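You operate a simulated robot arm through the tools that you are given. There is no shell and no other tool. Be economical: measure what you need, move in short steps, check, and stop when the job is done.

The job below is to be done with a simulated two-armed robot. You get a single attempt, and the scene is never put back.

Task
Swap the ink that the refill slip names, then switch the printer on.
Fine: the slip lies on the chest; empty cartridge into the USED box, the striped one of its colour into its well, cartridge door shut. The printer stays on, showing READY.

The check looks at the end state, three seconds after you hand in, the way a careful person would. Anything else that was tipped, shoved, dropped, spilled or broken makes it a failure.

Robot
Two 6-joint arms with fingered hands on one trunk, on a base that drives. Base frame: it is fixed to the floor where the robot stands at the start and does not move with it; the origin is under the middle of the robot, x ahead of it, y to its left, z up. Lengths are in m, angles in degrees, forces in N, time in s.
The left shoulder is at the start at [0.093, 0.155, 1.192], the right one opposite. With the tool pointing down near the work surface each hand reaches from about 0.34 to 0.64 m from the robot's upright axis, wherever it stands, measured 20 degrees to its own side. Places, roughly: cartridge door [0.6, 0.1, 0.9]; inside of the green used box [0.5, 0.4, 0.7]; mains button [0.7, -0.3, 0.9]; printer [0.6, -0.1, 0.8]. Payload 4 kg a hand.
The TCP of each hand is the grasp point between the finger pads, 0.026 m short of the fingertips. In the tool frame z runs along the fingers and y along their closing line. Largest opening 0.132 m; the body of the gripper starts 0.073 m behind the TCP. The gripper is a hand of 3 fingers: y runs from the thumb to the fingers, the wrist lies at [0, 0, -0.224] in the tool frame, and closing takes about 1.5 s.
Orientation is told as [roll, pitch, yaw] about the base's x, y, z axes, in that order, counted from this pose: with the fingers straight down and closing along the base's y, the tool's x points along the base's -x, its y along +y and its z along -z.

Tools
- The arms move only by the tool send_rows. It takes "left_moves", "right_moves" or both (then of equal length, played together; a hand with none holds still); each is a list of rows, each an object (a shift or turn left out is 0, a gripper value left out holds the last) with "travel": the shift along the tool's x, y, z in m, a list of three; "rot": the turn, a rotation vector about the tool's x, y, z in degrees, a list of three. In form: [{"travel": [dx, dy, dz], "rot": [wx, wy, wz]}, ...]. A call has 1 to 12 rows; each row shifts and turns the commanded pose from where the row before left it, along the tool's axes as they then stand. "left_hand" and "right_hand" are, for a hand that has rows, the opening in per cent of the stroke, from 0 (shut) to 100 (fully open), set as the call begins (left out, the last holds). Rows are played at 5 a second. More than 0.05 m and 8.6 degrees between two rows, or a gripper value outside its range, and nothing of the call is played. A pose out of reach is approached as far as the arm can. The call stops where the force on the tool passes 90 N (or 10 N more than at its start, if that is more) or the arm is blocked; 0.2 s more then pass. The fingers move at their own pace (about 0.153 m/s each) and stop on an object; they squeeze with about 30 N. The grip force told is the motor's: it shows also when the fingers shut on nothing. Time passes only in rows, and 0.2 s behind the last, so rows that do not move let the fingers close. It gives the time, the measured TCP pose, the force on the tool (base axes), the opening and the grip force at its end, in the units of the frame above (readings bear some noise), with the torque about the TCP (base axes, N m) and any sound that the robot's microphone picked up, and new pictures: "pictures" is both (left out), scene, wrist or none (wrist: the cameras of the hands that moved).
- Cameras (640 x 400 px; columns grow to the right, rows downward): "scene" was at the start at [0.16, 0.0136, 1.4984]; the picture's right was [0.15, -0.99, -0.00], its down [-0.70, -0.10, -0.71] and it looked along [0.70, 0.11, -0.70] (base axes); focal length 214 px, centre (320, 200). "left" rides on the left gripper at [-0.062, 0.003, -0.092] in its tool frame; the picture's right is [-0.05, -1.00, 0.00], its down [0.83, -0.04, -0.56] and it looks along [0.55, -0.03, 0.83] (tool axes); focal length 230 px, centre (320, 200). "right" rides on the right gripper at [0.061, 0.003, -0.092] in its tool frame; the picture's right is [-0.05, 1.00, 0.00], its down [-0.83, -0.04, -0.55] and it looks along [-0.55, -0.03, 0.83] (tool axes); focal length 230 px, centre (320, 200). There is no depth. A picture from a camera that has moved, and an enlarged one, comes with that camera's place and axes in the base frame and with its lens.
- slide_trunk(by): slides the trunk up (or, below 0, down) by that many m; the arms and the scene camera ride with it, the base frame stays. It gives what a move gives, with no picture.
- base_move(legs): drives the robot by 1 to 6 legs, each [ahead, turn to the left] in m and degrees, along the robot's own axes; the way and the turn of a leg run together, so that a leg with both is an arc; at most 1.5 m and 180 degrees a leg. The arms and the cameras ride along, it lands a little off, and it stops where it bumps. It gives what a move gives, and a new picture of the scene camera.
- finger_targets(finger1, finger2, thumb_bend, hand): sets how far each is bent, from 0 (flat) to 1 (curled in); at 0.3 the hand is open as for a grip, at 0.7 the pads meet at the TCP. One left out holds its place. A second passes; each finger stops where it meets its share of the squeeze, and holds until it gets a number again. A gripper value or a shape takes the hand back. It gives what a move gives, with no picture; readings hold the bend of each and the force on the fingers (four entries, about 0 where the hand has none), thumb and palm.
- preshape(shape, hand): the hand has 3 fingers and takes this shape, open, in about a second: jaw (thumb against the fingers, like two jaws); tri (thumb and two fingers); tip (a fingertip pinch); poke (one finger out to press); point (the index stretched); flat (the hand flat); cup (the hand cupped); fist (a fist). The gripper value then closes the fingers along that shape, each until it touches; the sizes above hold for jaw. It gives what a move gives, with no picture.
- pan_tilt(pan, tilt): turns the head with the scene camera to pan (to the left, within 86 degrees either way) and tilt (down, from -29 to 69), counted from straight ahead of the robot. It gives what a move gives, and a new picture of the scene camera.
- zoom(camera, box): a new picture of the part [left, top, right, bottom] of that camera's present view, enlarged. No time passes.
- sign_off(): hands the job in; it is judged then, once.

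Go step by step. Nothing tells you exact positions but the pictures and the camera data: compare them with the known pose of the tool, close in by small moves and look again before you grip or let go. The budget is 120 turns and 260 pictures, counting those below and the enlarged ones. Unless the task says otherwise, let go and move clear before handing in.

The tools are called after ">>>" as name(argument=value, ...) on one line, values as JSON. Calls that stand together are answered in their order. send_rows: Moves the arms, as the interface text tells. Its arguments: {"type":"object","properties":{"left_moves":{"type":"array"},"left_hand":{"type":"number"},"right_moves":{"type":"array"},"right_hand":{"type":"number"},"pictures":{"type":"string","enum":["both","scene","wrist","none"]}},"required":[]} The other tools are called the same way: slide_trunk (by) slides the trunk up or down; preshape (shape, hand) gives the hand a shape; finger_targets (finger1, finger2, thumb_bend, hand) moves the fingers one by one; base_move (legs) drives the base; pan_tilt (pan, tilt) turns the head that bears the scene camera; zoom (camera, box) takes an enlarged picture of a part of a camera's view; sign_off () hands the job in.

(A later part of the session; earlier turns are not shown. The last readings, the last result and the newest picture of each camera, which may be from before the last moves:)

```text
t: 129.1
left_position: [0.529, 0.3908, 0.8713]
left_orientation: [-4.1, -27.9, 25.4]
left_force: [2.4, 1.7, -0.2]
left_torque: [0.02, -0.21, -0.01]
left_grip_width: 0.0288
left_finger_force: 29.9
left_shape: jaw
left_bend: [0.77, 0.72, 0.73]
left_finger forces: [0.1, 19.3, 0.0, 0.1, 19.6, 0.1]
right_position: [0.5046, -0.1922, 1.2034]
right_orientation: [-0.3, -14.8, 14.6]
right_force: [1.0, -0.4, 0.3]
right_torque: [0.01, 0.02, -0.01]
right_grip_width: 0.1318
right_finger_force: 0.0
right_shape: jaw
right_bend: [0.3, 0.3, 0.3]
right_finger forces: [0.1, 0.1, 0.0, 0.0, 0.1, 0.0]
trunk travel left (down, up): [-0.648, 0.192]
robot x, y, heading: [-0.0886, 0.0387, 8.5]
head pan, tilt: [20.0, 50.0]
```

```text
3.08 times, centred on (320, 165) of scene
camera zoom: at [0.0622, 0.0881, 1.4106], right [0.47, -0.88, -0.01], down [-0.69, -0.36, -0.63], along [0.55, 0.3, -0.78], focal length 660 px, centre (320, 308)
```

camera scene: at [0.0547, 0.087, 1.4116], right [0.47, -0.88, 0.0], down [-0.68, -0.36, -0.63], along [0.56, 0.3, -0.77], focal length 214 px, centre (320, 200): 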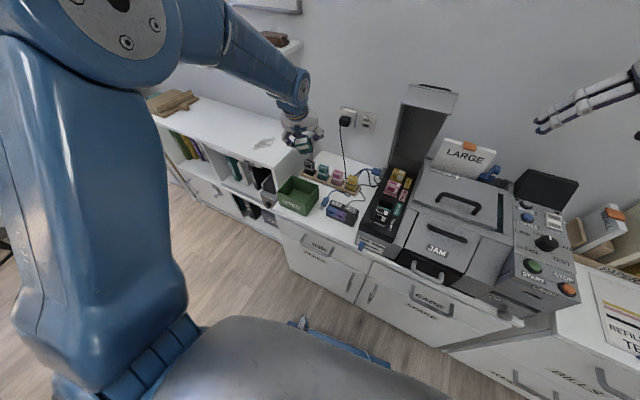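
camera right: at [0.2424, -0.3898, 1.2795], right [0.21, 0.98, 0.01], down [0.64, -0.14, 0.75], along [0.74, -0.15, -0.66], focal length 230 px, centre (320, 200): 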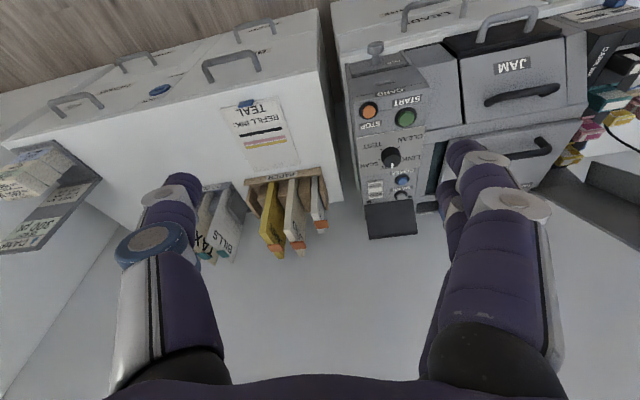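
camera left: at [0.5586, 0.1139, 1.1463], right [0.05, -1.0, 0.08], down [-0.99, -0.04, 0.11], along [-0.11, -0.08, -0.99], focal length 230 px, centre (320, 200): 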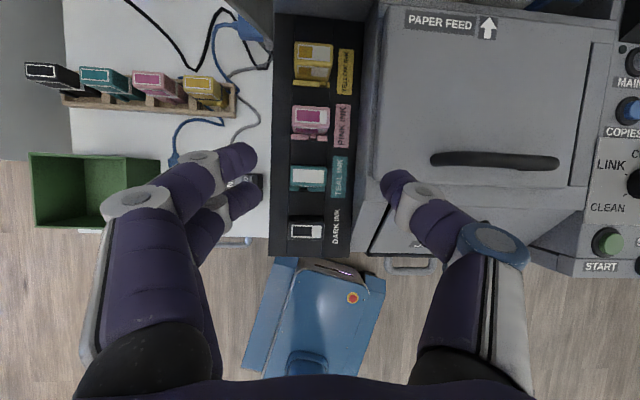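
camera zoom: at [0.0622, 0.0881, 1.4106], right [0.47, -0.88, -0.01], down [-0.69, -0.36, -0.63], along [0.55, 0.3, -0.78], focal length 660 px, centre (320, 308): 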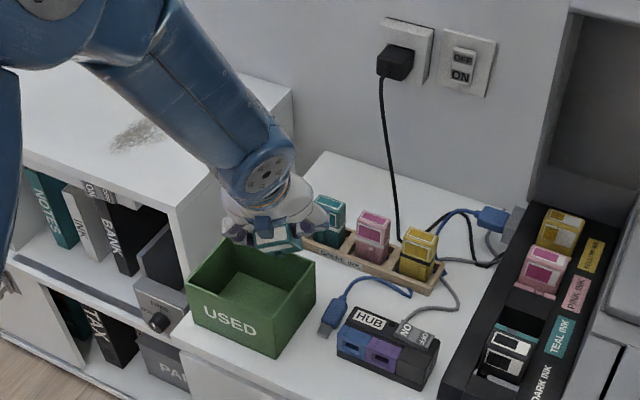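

A bit more to the left, then down and release gently.

>>> send_rows(left_moves=[{"travel": [0, 0.008, 0]}, {"travel": [0, 0.01, 0.0]}, {"travel": [0.007, 0.004, 0.013]}, {"travel": [0.008, 0, 0.015]}, {"travel": [0.008, 0, 0.015]}, {"travel": [0.008, 0, 0.015]}], right_moves=[{}, {}, {}, {}, {}, {}], pictures="none")

>>> send_rows(left_hand=32, left_moves=[{}, {}, {}, {}], right_moves=[{}, {}, {}, {}], pictures="none")

>>> zoom(camera="left", box=[0, 0, 640, 400])

```text
t: 130.4
left_position: [0.5282, 0.4101, 0.8084]
left_orientation: [-3.0, -27.7, 23.6]
left_force: [0.9, 1.7, 0.4]
left_torque: [0.03, -0.2, 0.04]
left_grip_width: 0.0292
left_finger_force: 30.1
left_shape: jaw
left_bend: [0.77, 0.72, 0.73]
left_finger forces: [0.0, 19.7, 0.1, 0.1, 19.6, 0.0]
right_position: [0.5035, -0.1922, 1.2019]
right_orientation: [-0.3, -14.7, 14.6]
right_force: [0.4, 0.1, 0.2]
right_torque: [-0.02, -0.01, -0.01]
right_grip_width: 0.1319
right_finger_force: 0.0
right_shape: jaw
right_bend: [0.3, 0.3, 0.3]
right_finger forces: [0.0, 0.0, 0.0, 0.0, 0.0, 0.0]
trunk travel left (down, up): [-0.648, 0.192]
robot x, y, heading: [-0.0831, 0.0351, 8.1]
head pan, tilt: [20.0, 50.0]
```

```text
t: 131.4
left_position: [0.5284, 0.4085, 0.809]
left_orientation: [-3.1, -27.8, 23.9]
left_force: [-0.1, -0.9, 0.7]
left_torque: [0.0, -0.01, 0.01]
left_grip_width: 0.0421
left_finger_force: 0.2
left_shape: jaw
left_bend: [0.74, 0.74, 0.7]
left_finger forces: [0.0, 0.0, 0.0, 0.0, 0.0, 0.0]
right_position: [0.5035, -0.1916, 1.2033]
right_orientation: [-0.3, -14.8, 14.6]
right_force: [0.2, 0.2, -0.6]
right_torque: [0.0, -0.02, 0.0]
right_grip_width: 0.1317
right_finger_force: 0.1
right_shape: jaw
right_bend: [0.3, 0.3, 0.3]
right_finger forces: [0.0, 0.0, 0.0, 0.1, 0.0, 0.0]
trunk travel left (down, up): [-0.648, 0.192]
robot x, y, heading: [-0.0819, 0.036, 8.7]
head pan, tilt: [20.0, 50.0]
```

```text
1.00 times, centred on (320, 200) of left (not enlarged: the box is as wide or as high as the picture)
camera zoom: at [0.5358, 0.4224, 0.918], right [0.42, -0.9, 0.07], down [-0.9, -0.41, 0.11], along [-0.07, -0.11, -0.99], focal length 230 px, centre (320, 200)
```

zoom: 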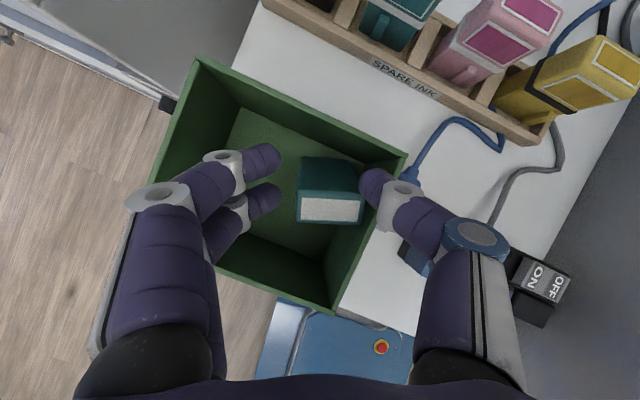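

The empty cartridge lies in the USED box. I raise the hand, straighten its yaw to 0, then drive ahead toward the rack.

>>> send_rows(left_moves=[{"travel": [-0.005, 0, -0.009]}, {"travel": [-0.008, 0, -0.015]}, {"travel": [-0.008, 0, -0.015]}, {"travel": [-0.008, 0, -0.015]}, {"travel": [-0.008, 0, -0.015]}, {"travel": [-0.008, 0, -0.015]}, {"travel": [-0.008, 0, -0.015]}, {"travel": [-0.008, 0, -0.015]}, {"rot": [2.8, 0, 5.3]}, {"rot": [2.8, 0, 5.3]}, {"rot": [2.8, 0, 5.3]}, {"rot": [2.8, 0, 5.3]}], right_moves=[{}, {}, {}, {}, {}, {}, {}, {}, {}, {}, {}, {}], pictures="none")

>>> base_move(legs=[[0.15, 0]])

>>> zoom(camera="left", box=[0, 0, 640, 400])

```text
t: 134.1
left_position: [0.516, 0.413, 0.9307]
left_orientation: [-3.6, -29.6, 1.3]
left_force: [0.8, 0.6, 0.0]
left_torque: [-0.01, -0.02, 0.01]
left_grip_width: 0.0422
left_finger_force: 0.1
left_shape: jaw
left_bend: [0.74, 0.74, 0.7]
left_finger forces: [0.0, 0.0, 0.0, 0.0, 0.0, 0.1]
right_position: [0.5037, -0.1895, 1.2037]
right_orientation: [-0.3, -14.8, 14.7]
right_force: [0.1, 0.7, 0.2]
right_torque: [0.0, 0.05, -0.01]
right_grip_width: 0.132
right_finger_force: 0.0
right_shape: jaw
right_bend: [0.3, 0.3, 0.3]
right_finger forces: [0.1, 0.0, 0.0, 0.0, 0.1, 0.1]
trunk travel left (down, up): [-0.648, 0.192]
robot x, y, heading: [-0.0831, 0.0372, 8.4]
head pan, tilt: [20.0, 50.0]
```

```text
t: 135.4
left_position: [0.6666, 0.4349, 0.9319]
left_orientation: [-3.6, -29.6, 1.2]
left_force: [-0.3, 0.0, -0.3]
left_torque: [-0.04, 0.0, -0.01]
left_grip_width: 0.042
left_finger_force: 0.1
left_shape: jaw
left_bend: [0.74, 0.74, 0.7]
left_finger forces: [0.0, 0.0, 0.0, 0.0, 0.0, 0.0]
right_position: [0.6536, -0.17, 1.2036]
right_orientation: [-0.3, -14.8, 14.6]
right_force: [0.3, 0.4, 0.6]
right_torque: [-0.03, 0.01, -0.02]
right_grip_width: 0.1322
right_finger_force: 0.1
right_shape: jaw
right_bend: [0.3, 0.3, 0.3]
right_finger forces: [0.0, 0.0, 0.0, 0.0, 0.0, 0.0]
trunk travel left (down, up): [-0.648, 0.192]
robot x, y, heading: [0.0714, 0.0617, 8.4]
head pan, tilt: [20.0, 50.0]
camera scene: at [0.2134, 0.1096, 1.4106], right [0.47, -0.88, -0.01], down [-0.69, -0.36, -0.63], along [0.55, 0.3, -0.78], focal length 214 px, centre (320, 200)
```

scene: 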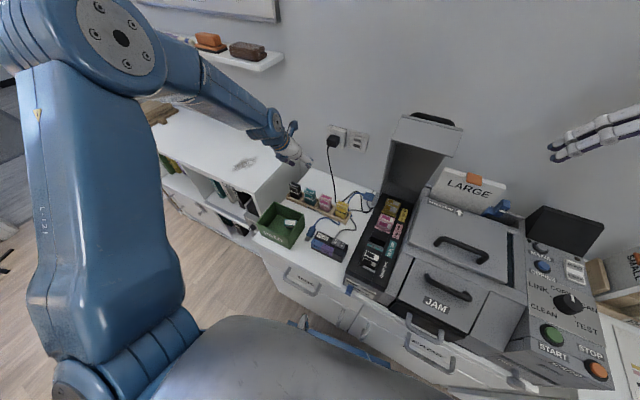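

```text
1.00 times, centred on (320, 200) of left (not enlarged: the box is as wide or as high as the picture)
camera zoom: at [0.6746, 0.4442, 1.0411], right [0.04, -1.0, 0.08], down [-1.0, -0.03, 0.07], along [-0.07, -0.08, -0.99], focal length 230 px, centre (320, 200)
```

zoom: 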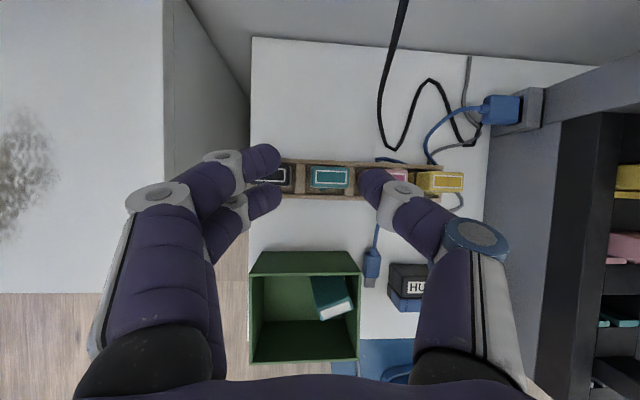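

Right above the teal spare at (0.683, 0.410). I centre over it, correct the slight roll, and set the opening to ~0.05.

>>> send_rows(left_hand=39, left_moves=[{"rot": [-3.4, 0, 0]}, {"travel": [-0.004, -0.008, 0.002]}, {"travel": [-0.004, -0.009, 0.002]}, {"travel": [-0.004, -0.008, 0.003]}, {"travel": [0.005, 0, 0.01]}, {"travel": [0.006, 0, 0.0115]}, {"travel": [0.006, 0, 0.0115]}, {"travel": [0.006, 0, 0.0115]}, {"travel": [0.006, 0, 0.0115]}, {}], right_moves=[{}, {}, {}, {}, {}, {}, {}, {}, {}, {}], pictures="none")

>>> zoom(camera="left", box=[160, 60, 480, 260])

```text
t: 137.8
left_position: [0.6536, 0.406, 0.8946]
left_orientation: [0.1, -31.8, 0.9]
left_force: [-0.4, 0.1, -0.5]
left_torque: [-0.02, -0.01, 0.0]
left_grip_width: 0.0511
left_finger_force: 0.1
left_shape: jaw
left_bend: [0.73, 0.73, 0.7]
left_finger forces: [0.0, 0.0, 0.1, 0.0, 0.0, 0.0]
right_position: [0.622, -0.1743, 1.1525]
right_orientation: [0.6, -7.7, 14.5]
right_force: [-1.5, 0.0, -0.3]
right_torque: [0.05, 0.0, -0.01]
right_grip_width: 0.132
right_finger_force: 0.1
right_shape: jaw
right_bend: [0.3, 0.3, 0.3]
right_finger forces: [0.0, 0.0, 0.0, 0.0, 0.0, 0.1]
trunk travel left (down, up): [-0.648, 0.192]
robot x, y, heading: [0.0692, 0.0612, 8.4]
head pan, tilt: [20.0, 50.0]
stopped in row 10 (right hand): the arm was blocked; the commanded pose is now the measured one
```

```text
2.00 times, centred on (320, 160) of left
camera zoom: at [0.6566, 0.4086, 1.0044], right [0.06, -1.0, 0.02], down [-1.0, -0.06, 0.03], along [-0.03, -0.03, -1.0], focal length 460 px, centre (320, 280)
```

zoom: 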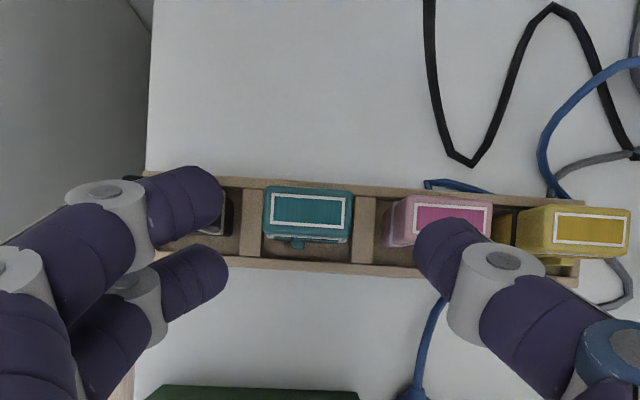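

I correct +30 mm in x and go down to just above, easing the right arm outward meanwhile.

>>> send_rows(left_moves=[{"travel": [-0.008, 0.001, 0.005]}, {"travel": [-0.009, 0.001, 0.005]}, {"travel": [-0.008, 0.001, 0.006]}, {"travel": [0.006, 0, 0.01]}, {"travel": [0.0073, 0, 0.0118]}, {"travel": [0.0073, 0, 0.0118]}, {"travel": [0.0073, 0, 0.0118]}, {"travel": [0.0073, 0, 0.0118]}], right_moves=[{"travel": [0, -0.008, 0]}, {"travel": [0, -0.01, 0]}, {"travel": [0, -0.012, 0]}, {"travel": [0, -0.012, 0]}, {"travel": [0, -0.012, 0]}, {"travel": [0, -0.012, 0]}, {"travel": [0, -0.012, 0]}, {"travel": [0, -0.012, 0]}], pictures="none")

>>> zoom(camera="left", box=[160, 60, 480, 260])

```text
t: 139.6
left_position: [0.6941, 0.4112, 0.8282]
left_orientation: [0.1, -31.5, 0.9]
left_force: [-0.9, -0.5, 0.2]
left_torque: [0.02, 0.01, 0.0]
left_grip_width: 0.0511
left_finger_force: 0.1
left_shape: jaw
left_bend: [0.73, 0.73, 0.7]
left_finger forces: [0.0, 0.0, 0.0, 0.0, 0.0, 0.0]
right_position: [0.6444, -0.2213, 1.1747]
right_orientation: [0.2, -11.0, 14.8]
right_force: [-0.3, 0.8, 0.3]
right_torque: [-0.01, 0.03, 0.0]
right_grip_width: 0.1318
right_finger_force: 0.1
right_shape: jaw
right_bend: [0.3, 0.3, 0.3]
right_finger forces: [0.0, 0.0, 0.0, 0.1, 0.1, 0.0]
right hand out of reach, approached as far as the arm can: row 1, 2, 3, 4, 5
trunk travel left (down, up): [-0.648, 0.192]
robot x, y, heading: [0.0665, 0.0592, 8.3]
head pan, tilt: [20.0, 50.0]
```

```text
2.00 times, centred on (320, 160) of left
camera zoom: at [0.6984, 0.4157, 0.9393], right [0.06, -1.0, 0.03], down [-1.0, -0.06, 0.04], along [-0.04, -0.03, -1.0], focal length 460 px, centre (320, 280)
```

zoom: 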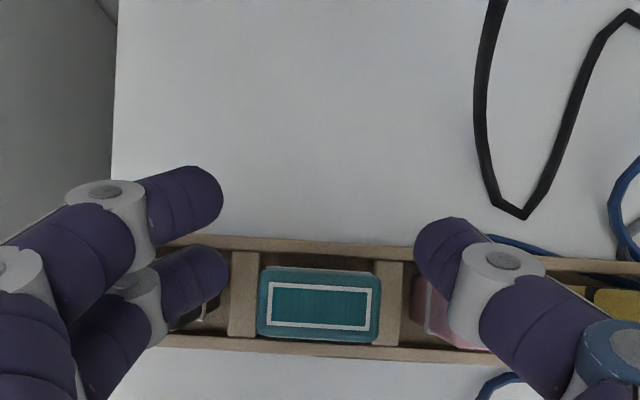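

Centred in y; I correct −11 mm in x and descend to grip height.

>>> send_rows(left_moves=[{"travel": [0.005, 0, -0.003]}, {"travel": [0.005, 0, -0.003]}, {"travel": [0.0068, 0, 0.011]}, {"travel": [0.0068, 0, 0.011]}, {"travel": [0.0068, 0, 0.011]}, {"travel": [0.0068, 0, 0.011]}], right_moves=[{}, {}, {}, {}, {}, {}], pictures="none")

>>> zoom(camera="left", box=[160, 60, 480, 260])

```text
t: 141.1
left_position: [0.6689, 0.4108, 0.7875]
left_orientation: [0.2, -32.4, 1.1]
left_force: [-0.1, -0.3, -1.1]
left_torque: [0.02, -0.02, 0.0]
left_grip_width: 0.0513
left_finger_force: 0.1
left_shape: jaw
left_bend: [0.73, 0.73, 0.7]
left_finger forces: [0.0, 0.0, 0.0, 0.1, 0.0, 0.0]
right_position: [0.6264, -0.2229, 1.1504]
right_orientation: [0.5, -7.4, 14.9]
right_force: [-0.2, 0.0, 0.3]
right_torque: [-0.02, -0.01, 0.03]
right_grip_width: 0.1323
right_finger_force: 0.0
right_shape: jaw
right_bend: [0.3, 0.3, 0.3]
right_finger forces: [0.1, 0.0, 0.0, 0.1, 0.0, 0.0]
trunk travel left (down, up): [-0.648, 0.192]
robot x, y, heading: [0.0733, 0.0596, 8.2]
head pan, tilt: [20.0, 50.0]
stopped in row 6 (left hand): the arm was blocked; the commanded pose is now the measured one
```

```text
2.00 times, centred on (320, 160) of left
camera zoom: at [0.6714, 0.4141, 0.8972], right [0.06, -1.0, 0.02], down [-1.0, -0.06, 0.02], along [-0.02, -0.03, -1.0], focal length 460 px, centre (320, 280)
```

zoom: 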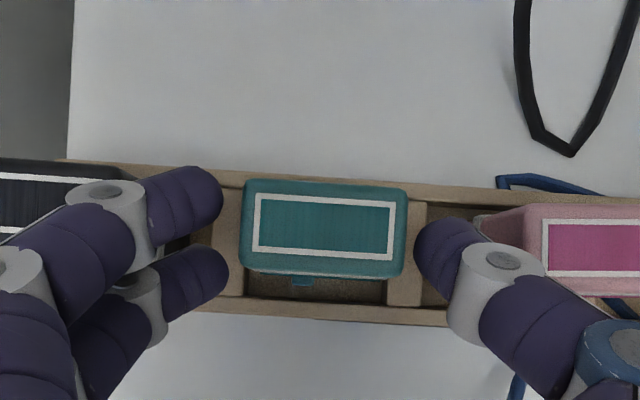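

I finish the approach with base (+14 mm) and trunk (−18 mm), which are precise.

>>> base_move(legs=[[0.014, 0]])

>>> slide_trunk(by=-0.018)

>>> zoom(camera="left", box=[160, 60, 480, 260])

```text
t: 141.9
left_position: [0.6818, 0.4121, 0.7868]
left_orientation: [0.3, -32.5, 1.0]
left_force: [0.7, -0.1, 0.1]
left_torque: [0.0, 0.03, 0.03]
left_grip_width: 0.0511
left_finger_force: 0.0
left_shape: jaw
left_bend: [0.74, 0.73, 0.7]
left_finger forces: [0.0, 0.1, 0.1, 0.0, 0.0, 0.0]
right_position: [0.641, -0.2197, 1.1525]
right_orientation: [0.5, -7.5, 14.7]
right_force: [-0.5, 0.6, 0.4]
right_torque: [-0.01, 0.0, 0.0]
right_grip_width: 0.1318
right_finger_force: 0.0
right_shape: jaw
right_bend: [0.3, 0.3, 0.3]
right_finger forces: [0.1, 0.0, 0.1, 0.0, 0.0, 0.0]
trunk travel left (down, up): [-0.648, 0.192]
robot x, y, heading: [0.0827, 0.0606, 8.2]
head pan, tilt: [20.0, 50.0]
camera scene: at [0.2235, 0.1114, 1.4111], right [0.47, -0.88, -0.01], down [-0.69, -0.36, -0.63], along [0.55, 0.3, -0.78], focal length 214 px, centre (320, 200)
```

scene: 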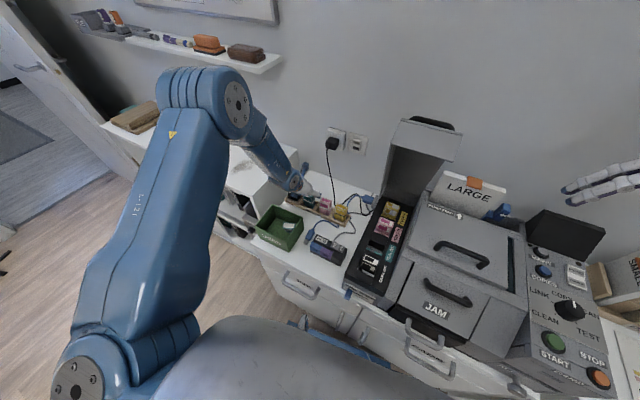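

```text
t: 142.5
left_position: [0.6733, 0.4105, 0.7801]
left_orientation: [0.4, -33.3, 0.9]
left_force: [-0.6, -1.1, 0.5]
left_torque: [0.03, -0.02, -0.03]
left_grip_width: 0.0509
left_finger_force: 0.1
left_shape: jaw
left_bend: [0.74, 0.73, 0.7]
left_finger forces: [1.0, 0.0, 0.1, 0.0, 0.0, 0.1]
right_position: [0.6254, -0.2227, 1.1086]
right_orientation: [1.0, -3.8, 14.9]
right_force: [0.7, -0.1, -0.3]
right_torque: [0.01, -0.02, 0.03]
right_grip_width: 0.1321
right_finger_force: 0.0
right_shape: jaw
right_bend: [0.3, 0.3, 0.3]
right_finger forces: [0.1, 0.1, 0.0, 0.0, 0.0, 0.0]
trunk travel left (down, up): [-0.63, 0.21]
robot x, y, heading: [0.0828, 0.0601, 8.2]
head pan, tilt: [20.0, 50.0]
```

```text
2.00 times, centred on (320, 160) of left
camera zoom: at [0.6738, 0.4146, 0.8894], right [0.06, -1.0, 0.02], down [-1.0, -0.06, 0.01], along [-0.01, -0.02, -1.0], focal length 460 px, centre (320, 280)
```

zoom: 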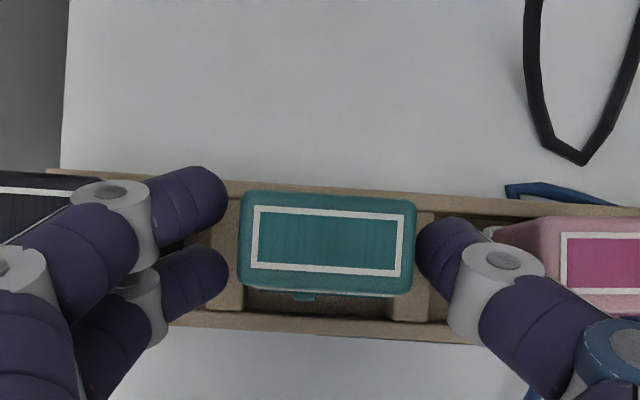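

Fingertips align with the cartridge; I lower 12 mm more and close.

>>> slide_trunk(by=-0.014)

>>> zoom(camera="left", box=[160, 60, 480, 260])

```text
t: 143.1
left_position: [0.6731, 0.4115, 0.7653]
left_orientation: [0.4, -33.3, 1.0]
left_force: [-0.7, -0.5, 0.6]
left_torque: [0.0, -0.02, 0.0]
left_grip_width: 0.0513
left_finger_force: 0.0
left_shape: jaw
left_bend: [0.74, 0.73, 0.7]
left_finger forces: [0.1, 0.0, 0.0, 0.1, 0.1, 0.0]
right_position: [0.6255, -0.223, 1.0948]
right_orientation: [1.0, -3.9, 14.8]
right_force: [0.4, 0.8, 0.4]
right_torque: [0.01, -0.01, 0.03]
right_grip_width: 0.132
right_finger_force: 0.2
right_shape: jaw
right_bend: [0.3, 0.3, 0.3]
right_finger forces: [0.0, 0.0, 0.0, 0.0, 0.1, 0.0]
trunk travel left (down, up): [-0.616, 0.224]
robot x, y, heading: [0.0839, 0.0606, 7.9]
head pan, tilt: [20.0, 50.0]
```

```text
2.00 times, centred on (320, 160) of left
camera zoom: at [0.6736, 0.4149, 0.8752], right [0.06, -1.0, 0.02], down [-1.0, -0.06, 0.01], along [-0.01, -0.02, -1.0], focal length 460 px, centre (320, 280)
```

zoom: 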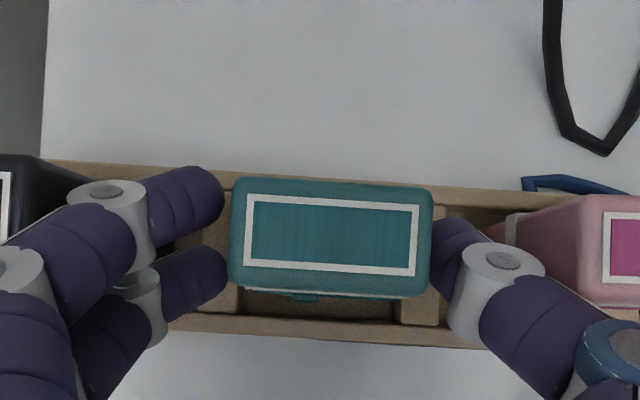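

Good overlap. Close the hand.

>>> send_rows(left_hand=0, left_moves=[{}, {}, {}, {}, {}, {}, {}], right_moves=[{}, {}, {}, {}, {}, {}, {}], pictures="none")

>>> slide_trunk(by=0.05)

>>> zoom(camera="left", box=[160, 60, 480, 260])

```text
t: 144.9
left_position: [0.6608, 0.4086, 0.778]
left_orientation: [1.2, -34.4, -0.8]
left_force: [-0.3, 0.3, -0.6]
left_torque: [-0.03, 0.0, -0.01]
left_grip_width: 0.0378
left_finger_force: 29.5
left_shape: jaw
left_bend: [0.74, 0.74, 0.7]
left_finger forces: [13.8, 13.6, 0.0, 0.1, 27.2, 0.0]
right_position: [0.606, -0.225, 1.0708]
right_orientation: [1.5, -0.3, 14.9]
right_force: [-0.5, -0.5, -0.2]
right_torque: [0.01, 0.0, -0.01]
right_grip_width: 0.1318
right_finger_force: 0.0
right_shape: jaw
right_bend: [0.3, 0.3, 0.3]
right_finger forces: [0.0, 0.2, 0.0, 0.0, 0.0, 0.0]
trunk travel left (down, up): [-0.616, 0.224]
robot x, y, heading: [0.0796, 0.0659, 8.3]
head pan, tilt: [20.0, 50.0]
stopped in row 7 (right hand): the arm was blocked; the commanded pose is now the measured one
```

```text
t: 145.8
left_position: [0.6628, 0.4081, 0.8253]
left_orientation: [1.1, -34.3, -0.8]
left_force: [0.2, -0.1, -0.8]
left_torque: [0.02, 0.01, 0.0]
left_grip_width: 0.0378
left_finger_force: 29.9
left_shape: jaw
left_bend: [0.74, 0.74, 0.7]
left_finger forces: [13.7, 13.7, 0.1, 0.0, 27.2, 0.1]
right_position: [0.6084, -0.2244, 1.122]
right_orientation: [1.3, -0.2, 14.9]
right_force: [0.3, 0.5, -0.7]
right_torque: [0.01, -0.05, 0.0]
right_grip_width: 0.132
right_finger_force: 0.1
right_shape: jaw
right_bend: [0.3, 0.3, 0.3]
right_finger forces: [0.0, 0.1, 0.1, 0.0, 0.0, 0.0]
trunk travel left (down, up): [-0.666, 0.174]
robot x, y, heading: [0.0829, 0.0657, 8.4]
head pan, tilt: [20.0, 50.0]
```

```text
2.00 times, centred on (320, 160) of left
camera zoom: at [0.661, 0.4109, 0.9359], right [0.04, -1.0, 0.01], down [-1.0, -0.04, -0.01], along [0.01, -0.01, -1.0], focal length 460 px, centre (320, 280)
```

zoom: 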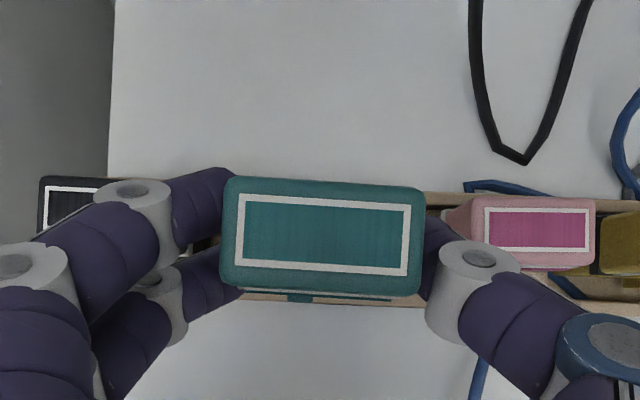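

Gripped by all three fingers, upright, and lifted cleanly. I raise further, back up, turn right to heading −15°, bringing it over the printer.

>>> slide_trunk(by=0.16)

>>> base_move(legs=[[-0.209, 0], [0, -23.4]])

>>> send_rows(left_moves=[{}, {"rot": [-2, 0, -3]}, {"rot": [-2.8, 0, -4]}, {"rot": [-2.8, 0, -4]}, {"rot": [-2.8, 0, -4]}, {"rot": [-2.6, 0, -4]}, {}], right_moves=[{}, {}, {}, {}, {}, {}, {}], pictures="none")

>>> zoom(camera="left", box=[0, 0, 640, 400])

```text
t: 147.7
left_position: [0.6624, 0.4087, 0.9856]
left_orientation: [1.5, -34.3, -1.2]
left_force: [-0.3, 0.0, -0.4]
left_torque: [-0.03, -0.03, 0.03]
left_grip_width: 0.038
left_finger_force: 30.0
left_shape: jaw
left_bend: [0.74, 0.74, 0.7]
left_finger forces: [13.7, 13.7, 0.0, 0.0, 27.3, 0.0]
right_position: [0.609, -0.224, 1.2793]
right_orientation: [1.3, 0.4, 15.1]
right_force: [-0.2, 0.1, 0.6]
right_torque: [0.01, -0.01, 0.01]
right_grip_width: 0.132
right_finger_force: 0.1
right_shape: jaw
right_bend: [0.3, 0.3, 0.3]
right_finger forces: [0.0, 0.0, 0.0, 0.0, 0.0, 0.1]
trunk travel left (down, up): [-0.826, 0.014]
robot x, y, heading: [0.0864, 0.0594, 8.1]
head pan, tilt: [20.0, 50.0]
```

```text
t: 150.6
left_position: [0.5443, 0.1186, 0.9845]
left_orientation: [1.3, -34.2, -24.8]
left_force: [-0.8, 0.7, 0.1]
left_torque: [-0.01, 0.01, 0.0]
left_grip_width: 0.0377
left_finger_force: 30.7
left_shape: jaw
left_bend: [0.74, 0.74, 0.7]
left_finger forces: [13.7, 13.7, 0.0, 0.1, 27.3, 0.1]
right_position: [0.2508, -0.4417, 1.2925]
right_orientation: [1.2, -1.0, -8.5]
right_force: [-0.1, -0.7, 0.6]
right_torque: [-0.06, 0.01, -0.01]
right_grip_width: 0.1317
right_finger_force: 0.1
right_shape: jaw
right_bend: [0.3, 0.3, 0.3]
right_finger forces: [0.0, 0.1, 0.0, 0.0, 0.0, 0.0]
trunk travel left (down, up): [-0.826, 0.014]
robot x, y, heading: [-0.1222, 0.0349, -15.2]
head pan, tilt: [20.0, 50.0]
camera scene: at [0.0307, 0.0238, 1.5885], right [0.08, -1.0, -0.01], down [-0.78, -0.06, -0.63], along [0.63, 0.06, -0.78], focal length 214 px, centre (320, 200)
```

scene: 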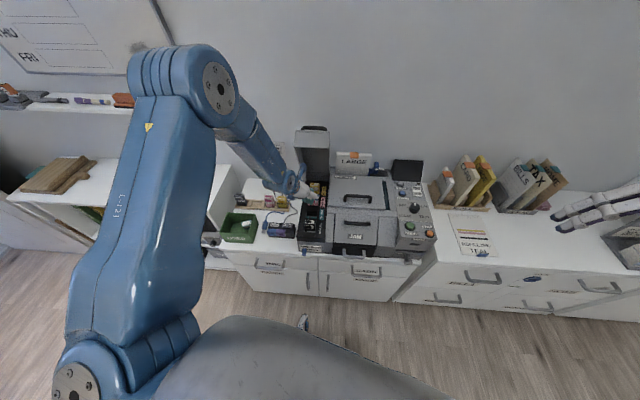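

```text
t: 152.4
left_position: [0.5781, 0.1067, 1.0165]
left_orientation: [0.9, -34.6, -20.8]
left_force: [-0.8, 0.6, 0.7]
left_torque: [0.01, 0.02, -0.04]
left_grip_width: 0.0379
left_finger_force: 30.1
left_shape: jaw
left_bend: [0.74, 0.74, 0.7]
left_finger forces: [13.7, 13.7, 0.0, 0.0, 27.5, 0.1]
left hand out of reach, approached as far as the arm can: row 2, 3, 4, 5, 6
right_position: [0.2029, -0.4276, 1.2407]
right_orientation: [2.1, 7.5, -8.1]
right_force: [0.6, -0.2, -0.5]
right_torque: [0.03, -0.02, -0.02]
right_grip_width: 0.1322
right_finger_force: 0.1
right_shape: jaw
right_bend: [0.3, 0.3, 0.3]
right_finger forces: [0.1, 0.1, 0.0, 0.1, 0.0, 0.0]
trunk travel left (down, up): [-0.826, 0.014]
robot x, y, heading: [-0.1245, 0.0393, -15.2]
head pan, tilt: [20.0, 50.0]
stopped in row 7 (right hand): the arm was blocked; the commanded pose is now the measured one
```

```text
1.00 times, centred on (320, 200) of left (not enlarged: the box is as wide or as high as the picture)
camera zoom: at [0.5775, 0.109, 1.1258], right [-0.31, -0.95, 0.02], down [-0.95, 0.31, -0.01], along [0.01, -0.02, -1.0], focal length 230 px, centre (320, 200)
```

zoom: 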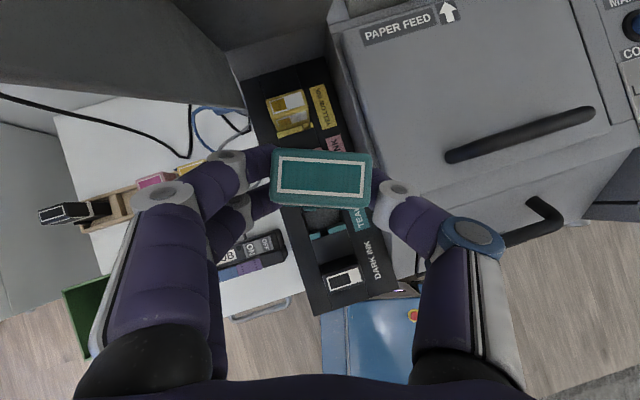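

Still held well. The arm needs the earlier configuration (hand higher relative to the shoulder) to square the yaw. I lower the trunk a little and raise the arm slowly, easing the right arm forward/down.

>>> slide_trunk(by=-0.06)

>>> send_rows(left_moves=[{"travel": [-0.003, 0, -0.007]}, {"travel": [-0.006, 0, -0.012]}, {"travel": [-0.006, 0, -0.013]}, {"travel": [-0.006, 0, -0.013]}, {"travel": [-0.006, 0, -0.013]}, {"travel": [-0.006, 0, -0.013]}, {"travel": [-0.006, 0, -0.013]}, {"travel": [-0.006, 0, -0.013]}, {"travel": [-0.006, 0, -0.013]}, {"travel": [-0.006, 0, -0.013]}, {"travel": [-0.006, 0, -0.013]}, {"travel": [-0.006, 0, -0.013]}], right_moves=[{"travel": [-0.008, 0, 0.004]}, {"travel": [-0.012, 0, 0.006]}, {"travel": [-0.012, 0, 0.006]}, {"travel": [-0.012, 0, 0.006]}, {"travel": [-0.012, 0, 0.006]}, {"travel": [-0.012, 0, 0.006]}, {"travel": [-0.012, 0, 0.006]}, {"travel": [-0.012, 0, 0.006]}, {"travel": [-0.012, 0, 0.006]}, {"travel": [-0.012, 0, 0.006]}, {"travel": [-0.012, 0, 0.006]}, {"travel": [-0.012, 0, 0.006]}], pictures="none")

```text
t: 153.4
left_position: [0.5806, 0.1061, 0.9535]
left_orientation: [0.6, -34.5, -20.3]
left_force: [0.1, 0.6, -0.2]
left_torque: [0.02, 0.02, 0.01]
left_grip_width: 0.0374
left_finger_force: 29.7
left_shape: jaw
left_bend: [0.74, 0.74, 0.7]
left_finger forces: [13.8, 13.7, 0.0, 0.0, 27.5, 0.0]
right_position: [0.2056, -0.4283, 1.1842]
right_orientation: [2.1, 7.2, -8.1]
right_force: [-0.1, -0.2, -0.4]
right_torque: [0.02, 0.0, 0.01]
right_grip_width: 0.132
right_finger_force: 0.0
right_shape: jaw
right_bend: [0.3, 0.3, 0.3]
right_finger forces: [0.0, 0.1, 0.0, 0.1, 0.1, 0.1]
trunk travel left (down, up): [-0.766, 0.074]
robot x, y, heading: [-0.1187, 0.0367, -15.4]
head pan, tilt: [20.0, 50.0]
```

```text
t: 156.0
left_position: [0.5522, 0.1215, 1.1138]
left_orientation: [-2.5, -34.6, -13.3]
left_force: [0.1, 0.2, -1.5]
left_torque: [0.01, 0.0, -0.02]
left_grip_width: 0.0376
left_finger_force: 29.5
left_shape: jaw
left_bend: [0.74, 0.74, 0.7]
left_finger forces: [13.8, 13.6, 0.1, 0.1, 27.5, 0.1]
right_position: [0.3482, -0.4484, 1.1391]
right_orientation: [1.6, 2.2, -8.2]
right_force: [-0.1, 0.9, -0.3]
right_torque: [0.04, -0.02, -0.01]
right_grip_width: 0.1318
right_finger_force: 0.2
right_shape: jaw
right_bend: [0.3, 0.3, 0.3]
right_finger forces: [0.0, 0.0, 0.0, 0.0, 0.0, 0.1]
right hand out of reach, approached as far as the arm can: row 1
trunk travel left (down, up): [-0.766, 0.074]
robot x, y, heading: [-0.1236, 0.037, -15.4]
head pan, tilt: [20.0, 50.0]
```

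Progress: yaw now −13°. I rotate the remainder.

>>> send_rows(left_moves=[{"rot": [-1.5, 0, -1.8]}, {"rot": [-2, 0, -2.2]}, {"rot": [-2, 0, -2.2]}, {"rot": [-2, 0, -2.2]}, {"rot": [-2, 0, -2.3]}, {}], right_moves=[{}, {}, {}, {}, {}, {}], pictures="none")

>>> slide_trunk(by=-0.09)

>>> zoom(camera="left", box=[120, 60, 520, 310])

```text
t: 157.4
left_position: [0.5534, 0.1214, 1.1157]
left_orientation: [-0.4, -34.1, -0.3]
left_force: [-0.8, -0.3, -0.7]
left_torque: [0.01, 0.01, -0.03]
left_grip_width: 0.0374
left_finger_force: 30.0
left_shape: jaw
left_bend: [0.74, 0.74, 0.7]
left_finger forces: [13.8, 13.6, 0.0, 0.1, 27.6, 0.0]
right_position: [0.3483, -0.4496, 1.1397]
right_orientation: [1.6, 2.2, -8.2]
right_force: [-0.5, -0.3, -1.1]
right_torque: [0.02, 0.05, 0.01]
right_grip_width: 0.1323
right_finger_force: 0.1
right_shape: jaw
right_bend: [0.3, 0.3, 0.3]
right_finger forces: [0.1, 0.0, 0.0, 0.1, 0.0, 0.0]
trunk travel left (down, up): [-0.766, 0.074]
robot x, y, heading: [-0.1243, 0.0359, -15.5]
head pan, tilt: [20.0, 50.0]
```

```text
t: 158.7
left_position: [0.5531, 0.1226, 1.0262]
left_orientation: [-0.4, -34.1, -0.3]
left_force: [0.9, 0.3, -0.9]
left_torque: [0.0, 0.01, 0.03]
left_grip_width: 0.0377
left_finger_force: 29.7
left_shape: jaw
left_bend: [0.74, 0.74, 0.7]
left_finger forces: [13.9, 13.6, 0.0, 0.0, 27.5, 0.0]
right_position: [0.3475, -0.4489, 1.0508]
right_orientation: [1.6, 2.2, -8.2]
right_force: [0.2, 0.4, 0.6]
right_torque: [0.0, 0.01, 0.01]
right_grip_width: 0.1319
right_finger_force: 0.1
right_shape: jaw
right_bend: [0.3, 0.3, 0.3]
right_finger forces: [0.1, 0.0, 0.0, 0.0, 0.0, 0.1]
trunk travel left (down, up): [-0.676, 0.164]
robot x, y, heading: [-0.1247, 0.037, -15.8]
head pan, tilt: [20.0, 50.0]
```

```text
1.60 times, centred on (320, 185) of left
camera zoom: at [0.5517, 0.1261, 1.1368], right [0.03, -1.0, 0.04], down [-1.0, -0.03, -0.01], along [0.01, -0.04, -1.0], focal length 368 px, centre (320, 224)
```

zoom: 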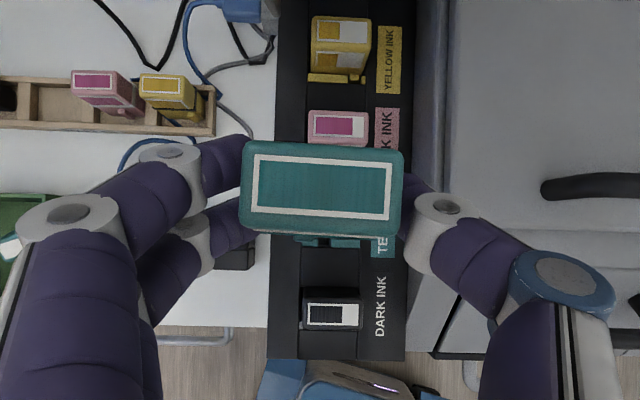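

Yaw is square now. I shift (−7, −15.5 mm) to line up with the teal well and descend to just above it.

>>> send_rows(left_moves=[{"travel": [0.001, -0.004, -0.001]}, {"travel": [0.002, -0.006, -0.0015]}, {"travel": [0.0028, -0.0055, -0.0015]}, {}], right_moves=[{}, {}, {}, {}], pictures="none")

>>> slide_trunk(by=-0.09)

>>> zoom(camera="left", box=[120, 60, 520, 310])

>>> zoom(camera="scene", box=[270, 130, 370, 230])

```text
t: 159.7
left_position: [0.5459, 0.1067, 1.0258]
left_orientation: [-0.4, -34.0, -0.2]
left_force: [0.6, 0.0, -0.6]
left_torque: [-0.03, 0.01, -0.01]
left_grip_width: 0.0376
left_finger_force: 29.7
left_shape: jaw
left_bend: [0.74, 0.74, 0.7]
left_finger forces: [13.8, 13.7, 0.1, 0.0, 27.5, 0.0]
right_position: [0.348, -0.4482, 1.0506]
right_orientation: [1.6, 2.2, -8.3]
right_force: [0.2, -0.6, 0.2]
right_torque: [-0.01, -0.02, -0.01]
right_grip_width: 0.1319
right_finger_force: 0.0
right_shape: jaw
right_bend: [0.3, 0.3, 0.3]
right_finger forces: [0.0, 0.0, 0.0, 0.0, 0.0, 0.1]
trunk travel left (down, up): [-0.676, 0.164]
robot x, y, heading: [-0.124, 0.0368, -15.6]
head pan, tilt: [20.0, 50.0]
```

```text
t: 160.9
left_position: [0.5455, 0.1076, 0.9364]
left_orientation: [-0.4, -34.3, -0.3]
left_force: [-0.6, -0.3, -0.2]
left_torque: [0.02, 0.03, 0.01]
left_grip_width: 0.0372
left_finger_force: 30.3
left_shape: jaw
left_bend: [0.74, 0.74, 0.7]
left_finger forces: [13.7, 13.7, 0.0, 0.1, 27.5, 0.0]
right_position: [0.348, -0.4491, 0.9591]
right_orientation: [1.6, 2.2, -8.1]
right_force: [0.3, 0.7, -1.5]
right_torque: [-0.01, 0.02, 0.01]
right_grip_width: 0.1318
right_finger_force: 0.0
right_shape: jaw
right_bend: [0.3, 0.3, 0.3]
right_finger forces: [0.0, 0.1, 0.1, 0.0, 0.0, 0.0]
trunk travel left (down, up): [-0.586, 0.254]
robot x, y, heading: [-0.1262, 0.0324, -15.2]
head pan, tilt: [20.0, 50.0]
```

```text
1.60 times, centred on (320, 185) of left
camera zoom: at [0.5444, 0.111, 1.0461], right [0.03, -1.0, 0.03], down [-1.0, -0.03, -0.01], along [0.01, -0.03, -1.0], focal length 368 px, centre (320, 224)
```

zoom: 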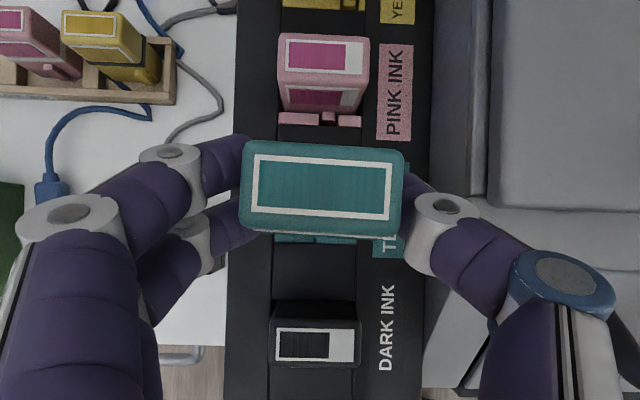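

```text
4.00 times, centred on (320, 180) of scene
camera zoom: at [0.0248, 0.0235, 1.3487], right [0.08, -1.0, -0.01], down [-0.78, -0.06, -0.63], along [0.63, 0.06, -0.78], focal length 858 px, centre (320, 280)
```

zoom: 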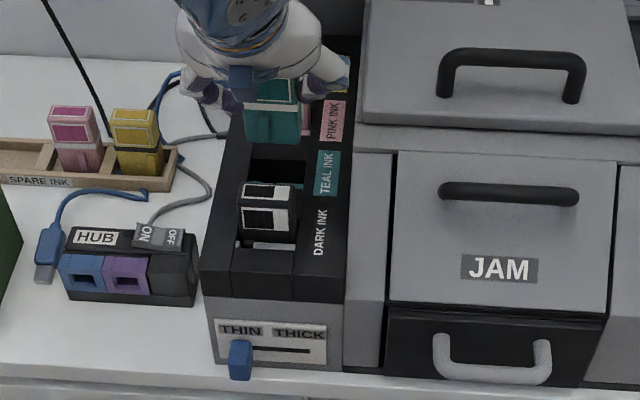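

Aligned within ~2 mm. I nudge −1.5 mm in y and begin inserting by the trunk.

>>> send_rows(left_moves=[{"travel": [0, -0.0015, 0]}, {}], right_moves=[{}, {}], pictures="none")

>>> slide_trunk(by=-0.035)

>>> zoom(camera="left", box=[120, 60, 520, 310])

>>> zoom(camera="scene", box=[270, 120, 370, 220])

```text
t: 161.5
left_position: [0.5442, 0.1046, 0.9358]
left_orientation: [-0.4, -34.2, -0.2]
left_force: [-0.1, -0.2, -0.2]
left_torque: [0.02, 0.0, 0.02]
left_grip_width: 0.0377
left_finger_force: 29.7
left_shape: jaw
left_bend: [0.74, 0.74, 0.7]
left_finger forces: [13.8, 13.6, 0.1, 0.0, 27.6, 0.0]
right_position: [0.3479, -0.4486, 0.9602]
right_orientation: [1.7, 2.1, -8.3]
right_force: [-0.4, 0.2, 0.3]
right_torque: [0.01, 0.03, -0.02]
right_grip_width: 0.132
right_finger_force: 0.0
right_shape: jaw
right_bend: [0.3, 0.3, 0.3]
right_finger forces: [0.1, 0.1, 0.0, 0.0, 0.1, 0.0]
trunk travel left (down, up): [-0.586, 0.254]
robot x, y, heading: [-0.125, 0.0398, -15.4]
head pan, tilt: [20.0, 50.0]
```

```text
t: 162.3
left_position: [0.5447, 0.106, 0.9004]
left_orientation: [-0.5, -34.2, -0.3]
left_force: [-0.2, -0.1, -0.7]
left_torque: [0.02, 0.03, 0.04]
left_grip_width: 0.0376
left_finger_force: 30.2
left_shape: jaw
left_bend: [0.74, 0.74, 0.7]
left_finger forces: [13.8, 13.7, 0.0, 0.1, 27.4, 0.1]
right_position: [0.3473, -0.448, 0.9252]
right_orientation: [1.6, 2.1, -8.4]
right_force: [-0.5, 0.3, 0.2]
right_torque: [-0.03, -0.02, -0.02]
right_grip_width: 0.1321
right_finger_force: 0.0
right_shape: jaw
right_bend: [0.3, 0.3, 0.3]
right_finger forces: [0.0, 0.0, 0.1, 0.0, 0.0, 0.0]
trunk travel left (down, up): [-0.551, 0.289]
robot x, y, heading: [-0.1218, 0.036, -15.6]
head pan, tilt: [20.0, 50.0]
```

```text
1.60 times, centred on (320, 185) of left
camera zoom: at [0.5441, 0.1092, 1.0109], right [0.03, -1.0, 0.03], down [-1.0, -0.03, -0.01], along [0.01, -0.03, -1.0], focal length 368 px, centre (320, 224)
```

zoom: 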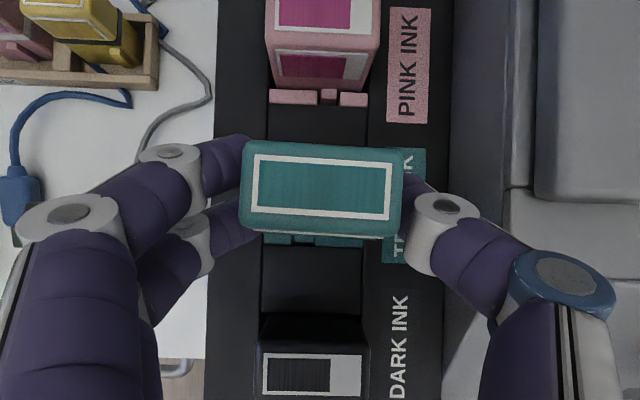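

```text
4.00 times, centred on (320, 170) of scene
camera zoom: at [0.024, 0.0237, 1.3137], right [0.08, -1.0, -0.01], down [-0.78, -0.06, -0.63], along [0.63, 0.06, -0.78], focal length 858 px, centre (320, 320)
```

zoom: 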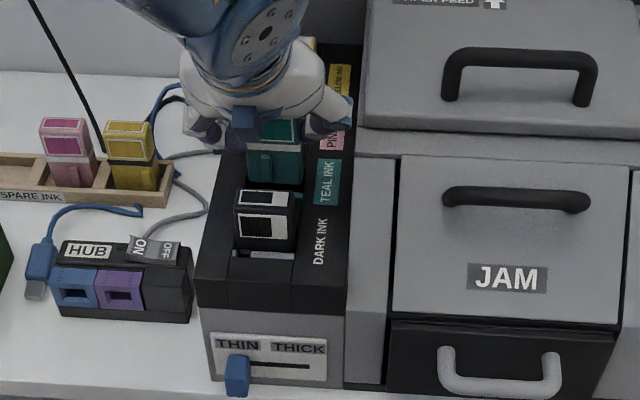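

No contact force; the cartridge is entering. I continue down.

>>> slide_trunk(by=-0.02)

>>> zoom(camera="scene", box=[270, 120, 370, 220])

```text
t: 163.0
left_position: [0.5449, 0.1035, 0.8804]
left_orientation: [-0.3, -34.2, -0.3]
left_force: [0.9, 0.4, -0.3]
left_torque: [0.01, 0.0, 0.01]
left_grip_width: 0.0377
left_finger_force: 30.1
left_shape: jaw
left_bend: [0.74, 0.74, 0.7]
left_finger forces: [13.8, 13.7, 0.0, 0.0, 27.5, 0.0]
right_position: [0.3467, -0.4498, 0.9049]
right_orientation: [1.6, 2.3, -8.3]
right_force: [0.0, -0.1, 0.0]
right_torque: [0.01, -0.03, 0.02]
right_grip_width: 0.132
right_finger_force: 0.1
right_shape: jaw
right_bend: [0.3, 0.3, 0.3]
right_finger forces: [0.0, 0.1, 0.1, 0.0, 0.1, 0.0]
trunk travel left (down, up): [-0.531, 0.309]
robot x, y, heading: [-0.1249, 0.0352, -15.4]
head pan, tilt: [20.0, 50.0]
```

```text
4.00 times, centred on (320, 170) of scene
camera zoom: at [0.0237, 0.0238, 1.2937], right [0.08, -1.0, -0.01], down [-0.78, -0.06, -0.63], along [0.63, 0.06, -0.78], focal length 858 px, centre (320, 320)
```

zoom: 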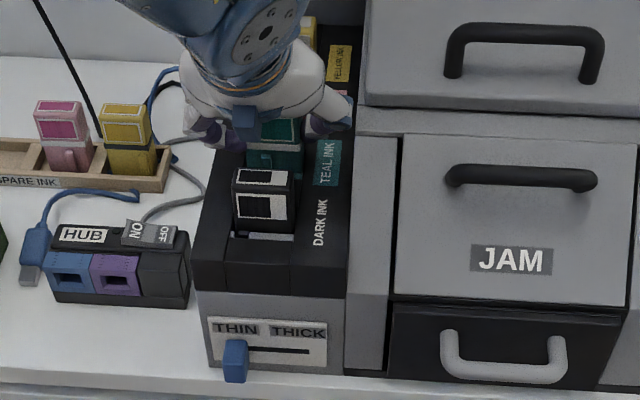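

>>> slide_trunk(by=-0.014)

>>> zoom(camera="left", box=[120, 60, 520, 310])

```text
t: 163.6
left_position: [0.5442, 0.1049, 0.8678]
left_orientation: [-0.5, -34.2, -0.3]
left_force: [-0.8, 0.2, 0.3]
left_torque: [0.03, 0.03, 0.02]
left_grip_width: 0.0376
left_finger_force: 30.3
left_shape: jaw
left_bend: [0.74, 0.74, 0.7]
left_finger forces: [13.5, 16.1, 0.0, 0.0, 28.4, 0.0]
right_position: [0.3463, -0.4485, 0.891]
right_orientation: [1.6, 2.1, -8.4]
right_force: [-0.1, 0.4, 0.4]
right_torque: [0.01, 0.0, 0.0]
right_grip_width: 0.1321
right_finger_force: 0.0
right_shape: jaw
right_bend: [0.3, 0.3, 0.3]
right_finger forces: [0.1, 0.1, 0.0, 0.0, 0.0, 0.0]
trunk travel left (down, up): [-0.517, 0.323]
robot x, y, heading: [-0.1228, 0.0358, -15.6]
head pan, tilt: [20.0, 50.0]
```

```text
1.60 times, centred on (320, 185) of left
camera zoom: at [0.544, 0.1093, 0.9768], right [0.03, -1.0, 0.03], down [-1.0, -0.04, -0.01], along [0.01, -0.03, -1.0], focal length 368 px, centre (320, 224)
```

zoom: 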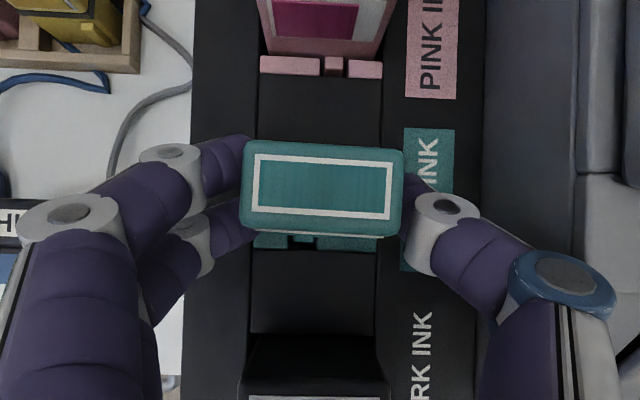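

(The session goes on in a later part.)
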